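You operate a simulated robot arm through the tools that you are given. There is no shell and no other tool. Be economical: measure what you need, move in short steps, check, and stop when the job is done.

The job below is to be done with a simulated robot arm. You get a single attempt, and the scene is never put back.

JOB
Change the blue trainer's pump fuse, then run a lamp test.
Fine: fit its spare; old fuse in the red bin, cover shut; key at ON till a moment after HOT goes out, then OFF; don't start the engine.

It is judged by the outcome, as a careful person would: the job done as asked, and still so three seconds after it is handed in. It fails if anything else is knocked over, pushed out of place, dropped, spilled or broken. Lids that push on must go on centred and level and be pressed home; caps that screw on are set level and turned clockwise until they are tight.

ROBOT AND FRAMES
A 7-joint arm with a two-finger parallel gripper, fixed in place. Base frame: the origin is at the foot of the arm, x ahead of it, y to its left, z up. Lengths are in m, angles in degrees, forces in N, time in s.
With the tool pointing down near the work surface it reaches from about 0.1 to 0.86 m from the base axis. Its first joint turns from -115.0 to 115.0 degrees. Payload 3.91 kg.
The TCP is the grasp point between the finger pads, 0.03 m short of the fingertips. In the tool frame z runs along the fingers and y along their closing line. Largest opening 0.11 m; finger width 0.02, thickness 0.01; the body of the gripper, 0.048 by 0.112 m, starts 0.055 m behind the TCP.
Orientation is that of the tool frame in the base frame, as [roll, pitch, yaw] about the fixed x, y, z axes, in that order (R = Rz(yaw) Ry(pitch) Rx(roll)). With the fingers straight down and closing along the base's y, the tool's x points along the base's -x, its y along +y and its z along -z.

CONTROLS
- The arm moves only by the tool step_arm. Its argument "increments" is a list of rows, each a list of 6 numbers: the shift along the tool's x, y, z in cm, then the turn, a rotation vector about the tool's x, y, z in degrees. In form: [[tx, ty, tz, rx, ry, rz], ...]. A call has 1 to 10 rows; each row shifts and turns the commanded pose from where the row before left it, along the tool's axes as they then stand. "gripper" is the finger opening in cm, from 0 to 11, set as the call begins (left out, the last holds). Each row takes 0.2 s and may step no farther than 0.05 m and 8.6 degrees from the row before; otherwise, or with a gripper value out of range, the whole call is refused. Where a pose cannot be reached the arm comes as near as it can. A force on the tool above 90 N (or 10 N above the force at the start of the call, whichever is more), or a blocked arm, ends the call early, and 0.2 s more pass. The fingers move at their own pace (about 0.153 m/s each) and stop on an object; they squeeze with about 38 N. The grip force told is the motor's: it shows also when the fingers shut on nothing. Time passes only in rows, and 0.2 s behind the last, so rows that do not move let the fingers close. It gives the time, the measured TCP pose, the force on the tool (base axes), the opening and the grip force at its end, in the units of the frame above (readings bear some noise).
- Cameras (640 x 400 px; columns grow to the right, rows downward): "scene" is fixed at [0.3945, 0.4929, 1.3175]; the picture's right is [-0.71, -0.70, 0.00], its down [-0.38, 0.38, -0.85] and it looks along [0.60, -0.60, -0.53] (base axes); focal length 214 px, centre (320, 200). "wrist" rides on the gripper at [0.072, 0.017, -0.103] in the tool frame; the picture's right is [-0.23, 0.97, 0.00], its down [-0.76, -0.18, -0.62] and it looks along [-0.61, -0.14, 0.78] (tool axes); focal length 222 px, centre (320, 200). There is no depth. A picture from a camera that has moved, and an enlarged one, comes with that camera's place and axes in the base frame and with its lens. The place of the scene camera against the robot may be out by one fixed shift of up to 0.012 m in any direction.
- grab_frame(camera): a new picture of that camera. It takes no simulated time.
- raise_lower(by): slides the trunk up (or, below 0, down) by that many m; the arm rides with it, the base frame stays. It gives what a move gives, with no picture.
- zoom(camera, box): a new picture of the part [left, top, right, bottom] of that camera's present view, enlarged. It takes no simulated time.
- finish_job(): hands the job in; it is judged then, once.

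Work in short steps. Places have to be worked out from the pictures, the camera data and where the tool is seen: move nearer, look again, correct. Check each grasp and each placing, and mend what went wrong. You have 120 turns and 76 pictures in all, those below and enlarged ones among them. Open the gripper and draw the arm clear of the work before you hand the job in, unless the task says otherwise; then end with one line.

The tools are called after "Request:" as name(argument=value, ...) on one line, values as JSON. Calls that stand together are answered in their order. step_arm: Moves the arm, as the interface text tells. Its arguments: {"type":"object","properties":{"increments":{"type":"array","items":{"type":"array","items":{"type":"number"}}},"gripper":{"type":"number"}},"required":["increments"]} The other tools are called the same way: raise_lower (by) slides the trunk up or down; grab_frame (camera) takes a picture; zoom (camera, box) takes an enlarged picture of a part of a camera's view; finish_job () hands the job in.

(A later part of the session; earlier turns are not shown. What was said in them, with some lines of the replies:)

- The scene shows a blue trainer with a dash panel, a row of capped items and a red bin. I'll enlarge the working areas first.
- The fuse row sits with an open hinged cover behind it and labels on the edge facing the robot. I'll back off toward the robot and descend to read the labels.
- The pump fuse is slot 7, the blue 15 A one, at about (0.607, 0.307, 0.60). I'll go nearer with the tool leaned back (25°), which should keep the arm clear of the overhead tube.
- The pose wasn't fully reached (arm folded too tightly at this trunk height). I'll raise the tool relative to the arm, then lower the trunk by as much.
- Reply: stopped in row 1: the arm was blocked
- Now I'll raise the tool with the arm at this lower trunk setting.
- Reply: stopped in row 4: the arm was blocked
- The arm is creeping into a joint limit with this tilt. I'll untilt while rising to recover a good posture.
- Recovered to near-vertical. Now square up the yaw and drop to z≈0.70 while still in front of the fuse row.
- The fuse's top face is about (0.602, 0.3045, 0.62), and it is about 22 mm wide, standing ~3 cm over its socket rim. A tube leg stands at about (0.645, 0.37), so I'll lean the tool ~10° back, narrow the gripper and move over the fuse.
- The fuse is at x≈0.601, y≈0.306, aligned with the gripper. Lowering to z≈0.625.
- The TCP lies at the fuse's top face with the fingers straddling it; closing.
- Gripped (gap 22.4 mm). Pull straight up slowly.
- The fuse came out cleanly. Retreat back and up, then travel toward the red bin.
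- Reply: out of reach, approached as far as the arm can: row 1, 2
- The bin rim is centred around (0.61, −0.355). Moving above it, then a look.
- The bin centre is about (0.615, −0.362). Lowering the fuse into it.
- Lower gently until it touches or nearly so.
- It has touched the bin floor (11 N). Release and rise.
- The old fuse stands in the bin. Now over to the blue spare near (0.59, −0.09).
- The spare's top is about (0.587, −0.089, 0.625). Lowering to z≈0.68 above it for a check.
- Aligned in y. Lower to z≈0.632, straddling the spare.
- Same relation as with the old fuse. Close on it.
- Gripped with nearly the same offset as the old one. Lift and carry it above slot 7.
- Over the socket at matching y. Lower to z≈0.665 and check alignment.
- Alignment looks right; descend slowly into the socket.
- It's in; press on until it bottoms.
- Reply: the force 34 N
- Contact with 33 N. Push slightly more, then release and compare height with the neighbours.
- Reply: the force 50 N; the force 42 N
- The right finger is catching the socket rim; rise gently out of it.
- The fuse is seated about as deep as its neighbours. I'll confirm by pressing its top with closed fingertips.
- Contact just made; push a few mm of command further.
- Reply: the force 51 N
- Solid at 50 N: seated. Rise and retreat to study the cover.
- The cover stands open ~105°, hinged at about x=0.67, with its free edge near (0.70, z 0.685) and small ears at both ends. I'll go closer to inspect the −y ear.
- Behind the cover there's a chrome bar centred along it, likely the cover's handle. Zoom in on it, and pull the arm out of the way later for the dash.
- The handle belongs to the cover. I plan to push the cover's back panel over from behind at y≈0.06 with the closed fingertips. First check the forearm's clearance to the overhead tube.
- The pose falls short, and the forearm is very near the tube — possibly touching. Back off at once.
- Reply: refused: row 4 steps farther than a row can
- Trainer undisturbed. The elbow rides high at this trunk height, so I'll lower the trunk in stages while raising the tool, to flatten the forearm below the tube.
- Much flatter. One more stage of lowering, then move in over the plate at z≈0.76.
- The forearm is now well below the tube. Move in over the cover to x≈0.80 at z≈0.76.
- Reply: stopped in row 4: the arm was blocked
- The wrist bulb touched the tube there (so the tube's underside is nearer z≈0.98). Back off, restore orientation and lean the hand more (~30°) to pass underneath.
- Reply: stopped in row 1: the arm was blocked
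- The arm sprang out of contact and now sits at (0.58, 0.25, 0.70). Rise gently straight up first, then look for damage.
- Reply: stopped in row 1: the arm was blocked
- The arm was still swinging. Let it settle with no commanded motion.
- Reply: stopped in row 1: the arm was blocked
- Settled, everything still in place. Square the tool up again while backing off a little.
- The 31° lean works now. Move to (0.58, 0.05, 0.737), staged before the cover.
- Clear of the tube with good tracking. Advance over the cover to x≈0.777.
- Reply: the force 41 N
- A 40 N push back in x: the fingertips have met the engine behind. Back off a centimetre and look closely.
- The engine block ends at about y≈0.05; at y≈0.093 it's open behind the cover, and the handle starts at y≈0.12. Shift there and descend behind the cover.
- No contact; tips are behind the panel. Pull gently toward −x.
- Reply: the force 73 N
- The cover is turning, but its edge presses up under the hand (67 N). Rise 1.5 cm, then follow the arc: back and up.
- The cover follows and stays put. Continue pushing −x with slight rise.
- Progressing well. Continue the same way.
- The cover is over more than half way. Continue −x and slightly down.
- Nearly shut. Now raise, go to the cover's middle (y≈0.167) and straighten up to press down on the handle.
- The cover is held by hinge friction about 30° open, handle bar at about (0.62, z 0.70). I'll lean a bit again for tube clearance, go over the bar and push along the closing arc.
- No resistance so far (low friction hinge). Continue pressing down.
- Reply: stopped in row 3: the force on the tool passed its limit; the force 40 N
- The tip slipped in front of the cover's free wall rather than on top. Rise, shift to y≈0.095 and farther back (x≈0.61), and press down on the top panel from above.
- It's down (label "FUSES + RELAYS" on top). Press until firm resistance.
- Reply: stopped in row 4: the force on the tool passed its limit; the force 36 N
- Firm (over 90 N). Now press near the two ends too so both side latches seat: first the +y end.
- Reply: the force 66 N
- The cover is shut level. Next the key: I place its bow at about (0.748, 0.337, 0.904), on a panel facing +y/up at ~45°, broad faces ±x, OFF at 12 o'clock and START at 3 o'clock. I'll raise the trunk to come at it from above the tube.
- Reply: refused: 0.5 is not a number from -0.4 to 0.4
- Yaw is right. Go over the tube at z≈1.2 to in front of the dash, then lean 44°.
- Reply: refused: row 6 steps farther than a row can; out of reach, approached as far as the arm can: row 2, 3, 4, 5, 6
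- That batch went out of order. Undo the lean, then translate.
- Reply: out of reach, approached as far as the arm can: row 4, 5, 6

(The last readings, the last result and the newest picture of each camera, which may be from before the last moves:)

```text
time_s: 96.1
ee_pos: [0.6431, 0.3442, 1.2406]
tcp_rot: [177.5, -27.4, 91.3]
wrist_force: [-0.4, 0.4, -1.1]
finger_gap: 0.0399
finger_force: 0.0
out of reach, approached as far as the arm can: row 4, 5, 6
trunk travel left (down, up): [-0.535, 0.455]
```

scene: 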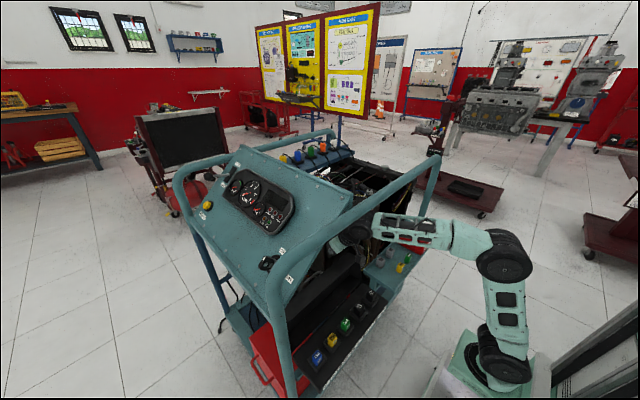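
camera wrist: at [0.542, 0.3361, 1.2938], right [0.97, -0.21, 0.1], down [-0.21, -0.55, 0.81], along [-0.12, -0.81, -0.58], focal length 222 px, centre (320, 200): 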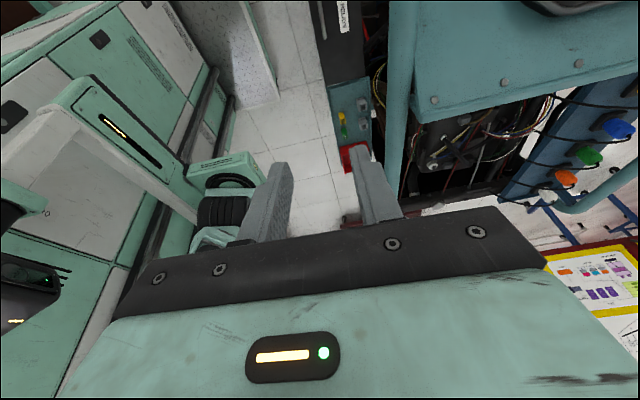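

The lean clamped, so I now lean the wrong way by 27°. Restore vertical, then go to a pre-pose above the key.

Request:
step_arm(increments=[[0, 0, 0, 0, -7, 0], [0, 0, 0, 0, -7, 0], [0, 0, 0, 0, -7, 0], [0, 0, 0, 0, -6.4, 0], [0, 0, 0, 0, 0, 0]])

Request:
step_arm(increments=[[1.3, 2.7, 2.5, 0, 0, 0], [1.3, 2.7, 2.5, 0, 0, 0], [1.3, 2.7, 2.5, 0, 0, 0], [1.3, 2.3, 2.5, 0, 0, 0], [0, 0, 0, 0, 0, 0]])

```text
time_s: 97.3
ee_pos: [0.6074, 0.313, 1.2163]
tcp_rot: [177.7, -7.5, 90.4]
wrist_force: [0.2, 0.6, -0.6]
finger_gap: 0.0402
finger_force: 0.1
out of reach, approached as far as the arm can: row 1, 2, 3
trunk travel left (down, up): [-0.535, 0.455]
```

```text
time_s: 98.5
ee_pos: [0.6606, 0.3336, 1.1463]
tcp_rot: [177.8, -7.6, 90.5]
wrist_force: [0.3, 0.5, 0.1]
finger_gap: 0.0398
finger_force: 0.0
out of reach, approached as far as the arm can: row 1, 2, 3, 4
trunk travel left (down, up): [-0.535, 0.455]
```

Reach is limited because the wrist is high above the shoulder. Raise the trunk 0.25 m and try again.

Request:
raise_lower(by=0.25)

Request:
step_arm(increments=[[1.0, 2.2, 4.2, 0, -1.5, 0], [1.0, 2.2, 4.2, 0, -1.5, 0], [1.0, 2.2, 4.2, 0, -1.5, 0], [1.0, 2.2, 4.2, 0, -1.5, 0], [0.5, 0, 4.5, 0, -1.5, 0], [0.5, 0, 4.5, 0, 0, 0], [0.5, 0, 4.5, 0, 0, 0], [0, 0, 0, 0, 0, 0]])

```text
time_s: 101.1
ee_pos: [0.6608, 0.3327, 1.3961]
tcp_rot: [177.6, -7.7, 90.5]
wrist_force: [-0.3, -0.2, 0.8]
finger_gap: 0.0401
finger_force: 0.1
trunk travel left (down, up): [-0.785, 0.205]
```

```text
time_s: 102.9
ee_pos: [0.7301, 0.3756, 1.0903]
tcp_rot: [177.7, -0.1, 90.2]
wrist_force: [-0.3, 0.2, 1.0]
finger_gap: 0.0401
finger_force: 0.1
out of reach, approached as far as the arm can: row 1, 2, 3, 4
trunk travel left (down, up): [-0.785, 0.205]
```

Good reach now. Come to (0.748, 0.40, 1.0) with a 24° lean.

Request:
step_arm(increments=[[0.8, 0.6, 3.0, 0, 0, 0], [0.8, 0.6, 3.0, 0, 0, 0], [0.8, 0.6, 2.5, 0, 0, 0], [0, 0, 0, 0, -8, 0], [0, 0, 0, 0, -8, 0], [0, 0, 0, 0, -8, 0], [0, 0, 0, 0, 0, 0]])

```text
time_s: 104.5
ee_pos: [0.6881, 0.3487, 1.0111]
tcp_rot: [177.5, 23.9, 89.1]
wrist_force: [8.6, 7.3, 0.5]
finger_gap: 0.036
finger_force: 0.1
out of reach, approached as far as the arm can: row 2, 3, 4, 5, 6
trunk travel left (down, up): [-0.785, 0.205]
```

A finger is touching the tube; the arm's reach falls short with the lean. Lift away, go back to vertical, and then lower the trunk 0.1 m to put the shoulder at the best height.

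Request:
step_arm(increments=[[-1.62, 0.3, -3.66, 0, 0, 0], [-1.62, 0, -3.66, 0, 0, 0], [-1.62, 0, -3.66, 0, 8, 0], [0, 0, -4, 0, 8, 0], [0, 0, 0, 2.3, 8, 0], [0, 2, 0, 0, 0, -0.9], [0, 2, 0, 0, 0, 0], [0, 0, 0, 0, 0, 0]])

Request:
raise_lower(by=-0.11)

Request:
step_arm(increments=[[0, 2, 0, 0, 0, 0], [0.5, 1, 0, 0, 0, 0], [0, 0, 0, 0, 0, 0]])

```text
time_s: 106.3
ee_pos: [0.7239, 0.3581, 1.1692]
tcp_rot: [179.9, -0.1, 90.9]
wrist_force: [0.4, -0.2, -0.4]
finger_gap: 0.0399
finger_force: 0.1
trunk travel left (down, up): [-0.785, 0.205]
```

```text
time_s: 107.7
ee_pos: [0.7235, 0.3578, 1.0588]
tcp_rot: [-180.0, 0.0, 90.9]
wrist_force: [0.2, 0.1, 0.1]
finger_gap: 0.0399
finger_force: 0.1
trunk travel left (down, up): [-0.675, 0.315]
```

```text
time_s: 108.5
ee_pos: [0.7421, 0.3544, 1.0556]
tcp_rot: [180.0, -0.1, 90.9]
wrist_force: [-0.2, -0.5, -0.6]
finger_gap: 0.04
finger_force: 0.0
out of reach, approached as far as the arm can: row 1, 2
trunk travel left (down, up): [-0.675, 0.315]
```

Descend to z≈0.985 over the key (reach grows as the wrist lowers), then look.

Request:
step_arm(increments=[[-0.4, 0.2, 3.5, 0, 0, 0.5], [-0.4, 0.2, 3.5, 0, 0, 0.4], [0, 0.2, 0, 0, 0, 0], [0, 0, 0, 0, 0, 0]])

Request:
zoom(camera="wrist", box=[200, 80, 440, 230])

```text
time_s: 109.5
ee_pos: [0.7563, 0.3558, 0.989]
tcp_rot: [179.9, -0.1, 90.0]
wrist_force: [0.5, -0.2, 0.0]
finger_gap: 0.0399
finger_force: 0.1
out of reach, approached as far as the arm can: row 1, 2
trunk travel left (down, up): [-0.675, 0.315]
```

```text
2.67 times, centred on (320, 155) of wrist
camera zoom: at [0.7722, 0.4285, 1.0924], right [0.97, -0.23, 0.0], down [-0.18, -0.76, 0.62], along [-0.14, -0.61, -0.78], focal length 592 px, centre (320, 320)
```

zoom: 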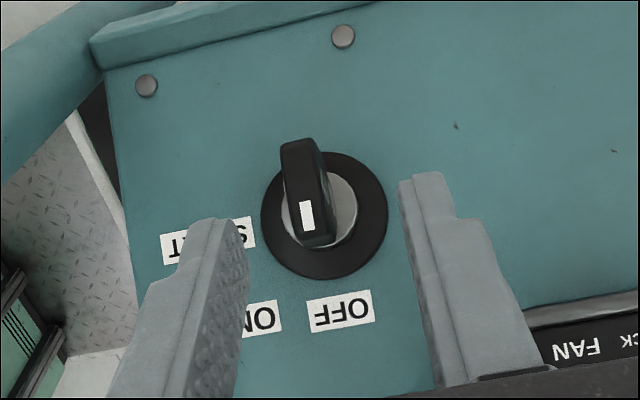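

Very clear view: key at OFF, ON at 45° clockwise, START at 90°. The bow centre is about (0.748, 0.34, 0.913), thin along x. Lower the open fingers around it.

Request:
step_arm(increments=[[-1.0, -0.4, 1.0, 0, 0, 0], [-0.8, -0.4, 1.0, 0, 0, 0], [0, 0, 1.5, 0, 0, 0], [0, 0, 1.5, 0, 0, 0], [0, 0, 1.3, 0, 0, 0], [0, 0, 0, 0, 0, 0]])

```text
time_s: 110.9
ee_pos: [0.7623, 0.3588, 0.945]
tcp_rot: [179.0, -1.2, 90.3]
wrist_force: [-0.9, 33.3, 70.2]
finger_gap: 0.04
finger_force: 0.1
out of reach, approached as far as the arm can: row 1, 2, 5
trunk travel left (down, up): [-0.675, 0.315]
```

Contact on the key's bow — x/y had not tracked. Back up 2.5 cm and correct laterally.

Request:
step_arm(increments=[[0, 0, -1.2, 0, 0, 0], [0, 0, -1.3, 0, 0, 0], [0, 0, 0, 0, 0, 0]])

Request:
step_arm(increments=[[-0.7, -0.5, 0, 0, 0, 0], [-0.7, -0.5, 0, 0, 0, 0], [-0.6, -0.4, 0, 0, 0, 0], [0, 0, 0, 0, 0, 0]])

```text
time_s: 111.7
ee_pos: [0.7646, 0.3504, 0.951]
tcp_rot: [-179.9, 0.1, 89.8]
wrist_force: [-1.5, 17.7, 9.9]
finger_gap: 0.0409
finger_force: 0.7
trunk travel left (down, up): [-0.675, 0.315]
```

```text
time_s: 112.7
ee_pos: [0.7668, 0.344, 0.9541]
tcp_rot: [-180.0, 0.2, 89.8]
wrist_force: [-3.0, -3.7, 8.1]
finger_gap: 0.0412
finger_force: 1.2
out of reach, approached as far as the arm can: row 1, 2, 3
trunk travel left (down, up): [-0.675, 0.315]
```

Still dragging on the bow. Rise 4 cm clear before shifting sideways.

Request:
step_arm(increments=[[0, 0, -2, 0, 0, 0], [0, 0, -2, 0, 0, 0], [0, 0, 0, 0, 0, 0]])

Request:
step_arm(increments=[[0, -0.9, 0, 0, 0, 0], [0, -0.9, 0, 0, 0, 0], [0, 0, 0, 0, 0, 0]])

```text
time_s: 113.5
ee_pos: [0.7658, 0.3455, 0.993]
tcp_rot: [-180.0, 0.0, 90.0]
wrist_force: [-0.5, -0.1, 0.4]
finger_gap: 0.0402
finger_force: 0.1
trunk travel left (down, up): [-0.675, 0.315]
```

```text
time_s: 114.3
ee_pos: [0.7557, 0.352, 0.9949]
tcp_rot: [180.0, 0.1, 90.0]
wrist_force: [1.1, -0.6, -0.1]
finger_gap: 0.0401
finger_force: 0.1
out of reach, approached as far as the arm can: row 2
trunk travel left (down, up): [-0.675, 0.315]
```

Request:
step_arm(increments=[[-0.7, -0.2, 0, 0, 0, 0], [-0.7, -0.2, 0, 0, 0, 0], [-0.5, -0.2, 0, 0, 0, 0], [0, 0, 0, 0, 0, 0]])

```text
time_s: 115.3
ee_pos: [0.7616, 0.3438, 0.9971]
tcp_rot: [-179.8, 0.0, 90.0]
wrist_force: [0.7, 0.1, -0.1]
finger_gap: 0.0399
finger_force: 0.0
out of reach, approached as far as the arm can: row 1, 2, 3
trunk travel left (down, up): [-0.675, 0.315]
```

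The tool seems stuck on a ring — a wrist-bend limit because the forearm is too steep here. Lower the trunk further in two stages while raising the tool.

Request:
step_arm(increments=[[0, -0.5, -4, 0, 0, 0], [0, -0.5, -4, 0, 0, 0], [0, 0, 0, 0, 0, 0]])

Request:
raise_lower(by=-0.08)

Request:
step_arm(increments=[[0, 0, -4, 0, 0, 0], [0, 0, -4, 0, 0, 0], [0, 0, 0, 0, 0, 0]])

Request:
raise_lower(by=-0.08)

```text
time_s: 116.1
ee_pos: [0.7479, 0.3389, 1.0767]
tcp_rot: [-180.0, -0.1, 89.9]
wrist_force: [0.8, 0.1, 0.1]
finger_gap: 0.04
finger_force: 0.0
out of reach, approached as far as the arm can: row 2
trunk travel left (down, up): [-0.675, 0.315]
```

```text
time_s: 117.3
ee_pos: [0.749, 0.339, 0.9971]
tcp_rot: [180.0, -0.1, 90.0]
wrist_force: [0.0, 0.0, 0.0]
finger_gap: 0.04
finger_force: 0.1
trunk travel left (down, up): [-0.595, 0.395]
```

```text
time_s: 118.1
ee_pos: [0.729, 0.3272, 1.0701]
tcp_rot: [-179.9, -0.1, 90.0]
wrist_force: [0.4, -0.6, 0.5]
finger_gap: 0.0401
finger_force: 0.0
out of reach, approached as far as the arm can: row 1, 2
trunk travel left (down, up): [-0.595, 0.395]
```

```text
time_s: 119.3
ee_pos: [0.7294, 0.3272, 0.9891]
tcp_rot: [-179.9, -0.1, 89.9]
wrist_force: [0.2, -0.1, -0.2]
finger_gap: 0.0399
finger_force: 0.1
trunk travel left (down, up): [-0.515, 0.475]
```

Now move over the bow and see whether it tracks.

Request:
step_arm(increments=[[0.4, 0.7, 1.0, 0, 0, 0], [0.4, 0.7, 0.8, 0, 0, 0], [0.3, 0.5, 0.2, 0, 0, 0], [0, 0, 0, 0, 0, 0]])

```text
time_s: 120.3
ee_pos: [0.7388, 0.3288, 0.965]
tcp_rot: [180.0, -0.1, 90.0]
wrist_force: [0.2, -0.8, -0.6]
finger_gap: 0.0403
finger_force: 0.0
out of reach, approached as far as the arm can: row 1, 2, 3
trunk travel left (down, up): [-0.515, 0.475]
```

Now it is just the outer reach. Raise the trunk 6 cm for a little more reach and come down on the bow.

Request:
raise_lower(by=0.07)

Request:
step_arm(increments=[[0, 0, 2, 0, 0, 0], [0, 0, 2, 0, 0, 0], [0, 0, 2, 0, 0, 0], [0, 0, 0, 0, 0, 0]])

```text
time_s: 121.4
ee_pos: [0.7395, 0.3292, 1.0355]
tcp_rot: [180.0, -0.1, 89.9]
wrist_force: [0.1, 0.4, -0.8]
finger_gap: 0.0401
finger_force: 0.0
trunk travel left (down, up): [-0.585, 0.405]
```

```text
time_s: 122.4
ee_pos: [0.7398, 0.3286, 0.9743]
tcp_rot: [-180.0, -0.1, 90.0]
wrist_force: [0.1, -0.7, 0.3]
finger_gap: 0.0401
finger_force: 0.0
trunk travel left (down, up): [-0.585, 0.405]
```

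Tracking properly. Centre over the bow and descend around it.

Request:
step_arm(increments=[[0.9, 0.8, 0, 0, 0, 0], [0, 0, 1.2, 0, 0, 0], [0, 0, 1.2, 0, 0, 0], [0, 0, 1.2, 0, 0, 0], [0, 0, 1.2, 0, 0, 0], [0, 0, 0, 0, 0, 0]])

```text
time_s: 123.8
ee_pos: [0.747, 0.3387, 0.9261]
tcp_rot: [180.0, -0.1, 90.0]
wrist_force: [-0.5, 0.7, 0.2]
finger_gap: 0.04
finger_force: 0.0
trunk travel left (down, up): [-0.585, 0.405]
```

Exactly there, no contact. Close on the bow.

Request:
step_arm(increments=[[0, 0, 0, 0, 0, 0], [0, 0, 0, 0, 0, 0]], gripper=0.5)

Request:
zoom(camera="wrist", box=[200, 80, 440, 230])

```text
time_s: 124.4
ee_pos: [0.7475, 0.3389, 0.927]
tcp_rot: [180.0, -0.1, 90.0]
wrist_force: [6.5, 1.6, -0.9]
finger_gap: 0.0117
finger_force: 44.7
trunk travel left (down, up): [-0.585, 0.405]
```

```text
2.67 times, centred on (320, 155) of wrist
camera zoom: at [0.7642, 0.4116, 1.0297], right [0.97, -0.23, 0.0], down [-0.18, -0.76, 0.62], along [-0.14, -0.61, -0.78], focal length 592 px, centre (320, 320)
```

zoom: 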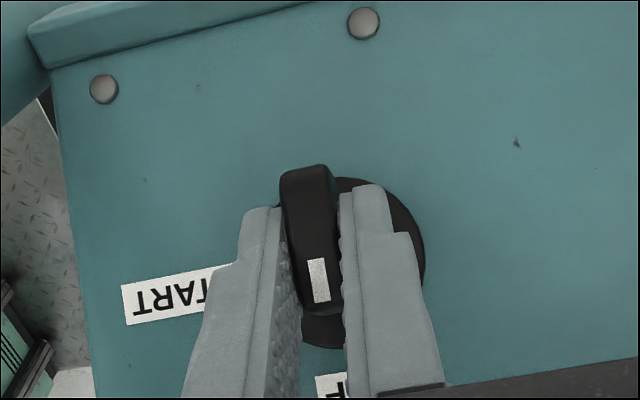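

Gripped (gap 11.7 mm), mark at OFF. Turn clockwise in steps about an axis between vertical and the key axis, aiming for 45° (first half).

Request:
step_arm(increments=[[0.03, -0.09, 0, -2.85, 0, 7.37], [0.02, -0.09, 0, -2.85, 0, 7.37], [0.0, -0.09, 0, -2.85, 0, 7.37]])

```text
time_s: 125.2
ee_pos: [0.7436, 0.3389, 0.9269]
tcp_rot: [171.6, -1.8, 67.9]
wrist_force: [12.2, 5.4, -5.1]
finger_gap: 0.0158
finger_force: 45.1
trunk travel left (down, up): [-0.585, 0.405]
```

Turning with low forces. Second half.

Request:
step_arm(increments=[[0, -0.09, 0, -2.85, 0, 7.37], [-0.02, -0.09, 0, -2.85, 0, 7.37], [-0.04, -0.08, 0, -2.85, 0, 7.37]])

Request:
grab_frame(camera="scene")

```text
time_s: 126.0
ee_pos: [0.742, 0.3398, 0.9277]
tcp_rot: [164.6, -6.5, 46.2]
wrist_force: [3.6, 4.4, 6.5]
finger_gap: 0.0183
finger_force: 45.2
trunk travel left (down, up): [-0.585, 0.405]
```

```text
4 pictures are left
```

scene: 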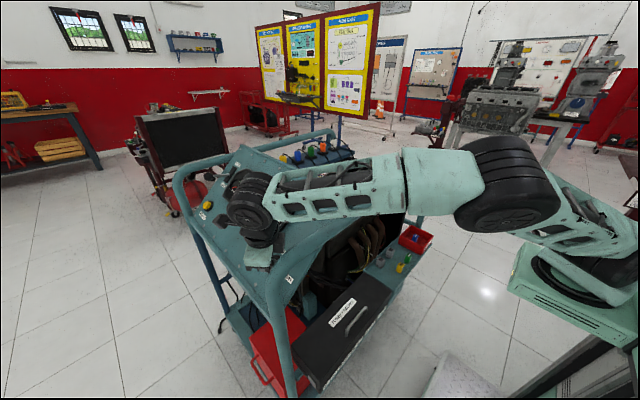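

The arm hides the lamps from the scene camera, but the HOT lamp should be in the wrist view at right. Look there.

Request:
zoom(camera="wrist", box=[240, 60, 640, 310])

```text
1.60 times, centred on (440, 185) of wrist
camera zoom: at [0.7744, 0.3918, 1.0389], right [0.5, -0.83, 0.23], down [-0.81, -0.36, 0.47], along [-0.31, -0.42, -0.85], focal length 355 px, centre (128, 224)
```

zoom: 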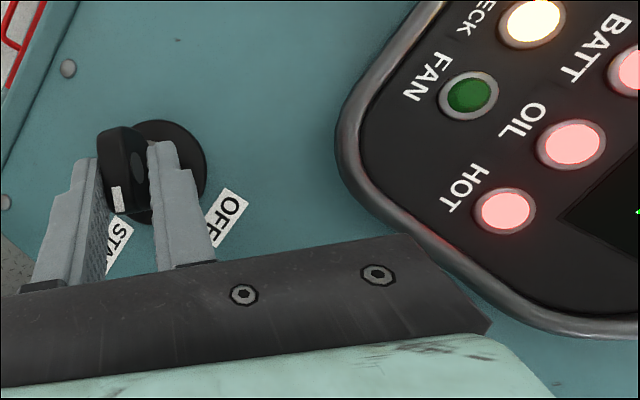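

Key is at ON: HOT, OIL, BATT and CHECK are lit and the engine isn't started. Hold still for about 3 s.

Request:
step_arm(increments=[[0, 0, 0, 0, 0, 0], [0, 0, 0, 0, 0, 0], [0, 0, 0, 0, 0, 0], [0, 0, 0, 0, 0, 0], [0, 0, 0, 0, 0, 0], [0, 0, 0, 0, 0, 0], [0, 0, 0, 0, 0, 0], [0, 0, 0, 0, 0, 0], [0, 0, 0, 0, 0, 0], [0, 0, 0, 0, 0, 0]])

Request:
step_arm(increments=[[0, 0, 0, 0, 0, 0], [0, 0, 0, 0, 0, 0], [0, 0, 0, 0, 0, 0], [0, 0, 0, 0, 0, 0]])

Request:
zoom(camera="wrist", box=[240, 60, 640, 310])

```text
time_s: 128.2
ee_pos: [0.7409, 0.3411, 0.9268]
tcp_rot: [164.6, -6.3, 46.4]
wrist_force: [-1.5, 7.1, 16.4]
finger_gap: 0.0183
finger_force: 45.7
trunk travel left (down, up): [-0.585, 0.405]
```

```text
time_s: 129.2
ee_pos: [0.7405, 0.3401, 0.9273]
tcp_rot: [164.5, -6.4, 46.3]
wrist_force: [-2.1, 8.0, 16.5]
finger_gap: 0.0181
finger_force: 45.1
trunk travel left (down, up): [-0.585, 0.405]
```

```text
1.60 times, centred on (440, 185) of wrist
camera zoom: at [0.7742, 0.3919, 1.0389], right [0.5, -0.83, 0.23], down [-0.81, -0.36, 0.47], along [-0.3, -0.42, -0.85], focal length 355 px, centre (128, 224)
```

zoom: 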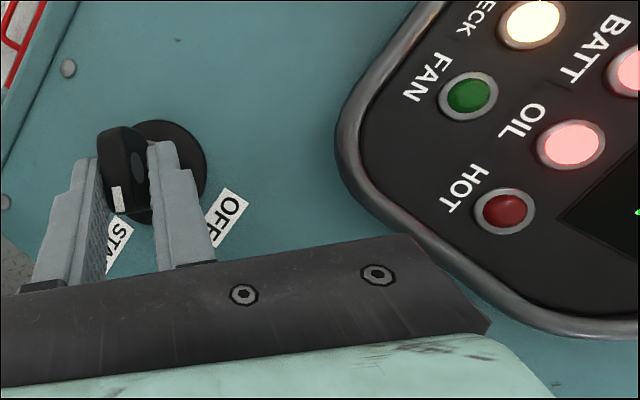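

HOT has gone out while the others stay lit. Turn back to OFF.

Request:
step_arm(increments=[[0.03, 0.08, 0, 2.85, 0, -7.37], [0.02, 0.09, 0, 2.85, 0, -7.37], [0, 0.09, 0, 2.85, 0, -7.37], [0, 0.09, 0, 2.85, 0, -7.37], [-0.02, 0.09, 0, 2.85, 0, -7.37], [-0.03, 0.09, 0, 2.85, 0, -7.37], [0, 0, 0, 0.5, 0, -2.5], [0, 0, 0, 0, 0, 0]])

Request:
step_arm(increments=[[0, 0, 0, -0.5, 0, 2.5], [0, 0, 0, 0, 0, 0], [0, 0, -1.5, 0, 0, 0], [0, 0, -3, 0, 0, 0], [0, 0, -3, 0, 0, 0], [0, 0, 0, 0, 0, 0]], gripper=4.5)

Request:
grab_frame(camera="wrist")

```text
time_s: 131.0
ee_pos: [0.7486, 0.3366, 0.9278]
tcp_rot: [-179.6, -0.2, 92.5]
wrist_force: [13.2, 4.5, 11.6]
finger_gap: 0.0125
finger_force: 45.2
trunk travel left (down, up): [-0.585, 0.405]
```

```text
time_s: 132.4
ee_pos: [0.7453, 0.3372, 1.0016]
tcp_rot: [-179.9, -0.1, 90.1]
wrist_force: [-0.1, 0.8, -0.1]
finger_gap: 0.0449
finger_force: 0.1
trunk travel left (down, up): [-0.585, 0.405]
```

```text
1 pictures are left
camera wrist: at [0.7615, 0.4108, 1.1059], right [0.97, -0.23, 0.0], down [-0.18, -0.76, 0.62], along [-0.14, -0.61, -0.78], focal length 222 px, centre (320, 200)
```

wrist: 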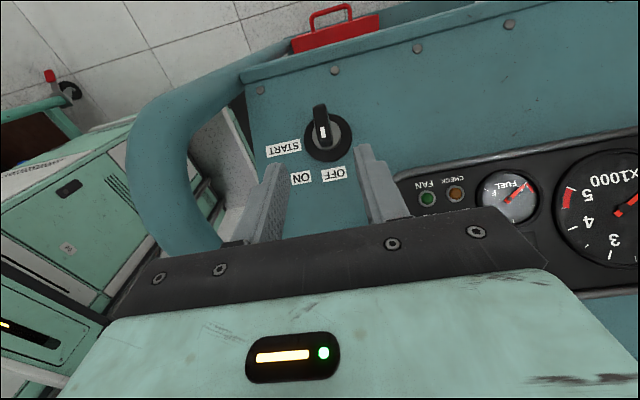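

Key is back at OFF and the lamps are dark. Draw clear: trunk straight up, then back over the tube.

Request:
raise_lower(by=0.25)

Request:
step_arm(increments=[[-2, -4, 0, 0, 0, 0], [-2, -4, 0, 0, 0, 0], [-2, -4, 0, 0, 0, 0], [-2, -4, 0, 0, 0, 0], [-2, -4, 0, 0, 0, 0], [-2, -4, 0, 0, 0, 0], [0, 0, 0, 0, 0, 0]])

Request:
grab_frame(camera="scene")

```text
time_s: 134.9
ee_pos: [0.7459, 0.3382, 1.253]
tcp_rot: [180.0, -0.1, 90.0]
wrist_force: [-0.1, -0.7, -0.3]
finger_gap: 0.0448
finger_force: 0.0
trunk travel left (down, up): [-0.835, 0.155]
```

```text
time_s: 136.5
ee_pos: [0.5055, 0.2154, 1.2534]
tcp_rot: [-179.9, -0.1, 90.0]
wrist_force: [0.8, -0.4, -0.7]
finger_gap: 0.0448
finger_force: 0.1
trunk travel left (down, up): [-0.835, 0.155]
```

```text
0 pictures are left
```

scene: 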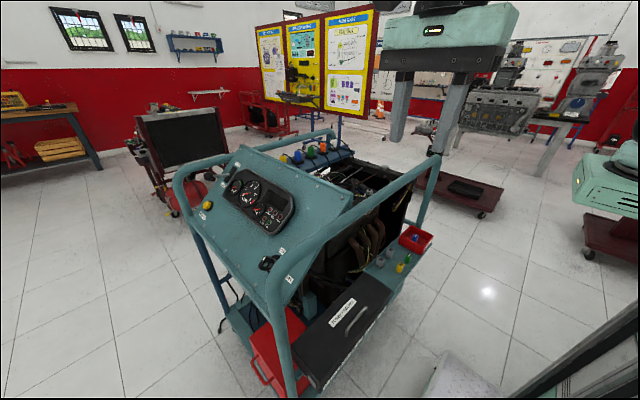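

All is in place: the cover is shut, the old fuse is in the bin, the key is at OFF and the arm is clear. Handing in.

Request:
finish_job()

```text
The job is handed in.
```

The blue trainer's pump fuse (slot 7, 15 A) now holds its spare, the old fuse is in the red bin, and the cover is shut. I ran the lamp test with the key at ON until HOT went out, then turned it to OFF without starting the engine. On the way the arm bumped the trainer's overhead tube a few times and once swung loose over the fuse box, but the pictures after it show nothing moved or damaged.
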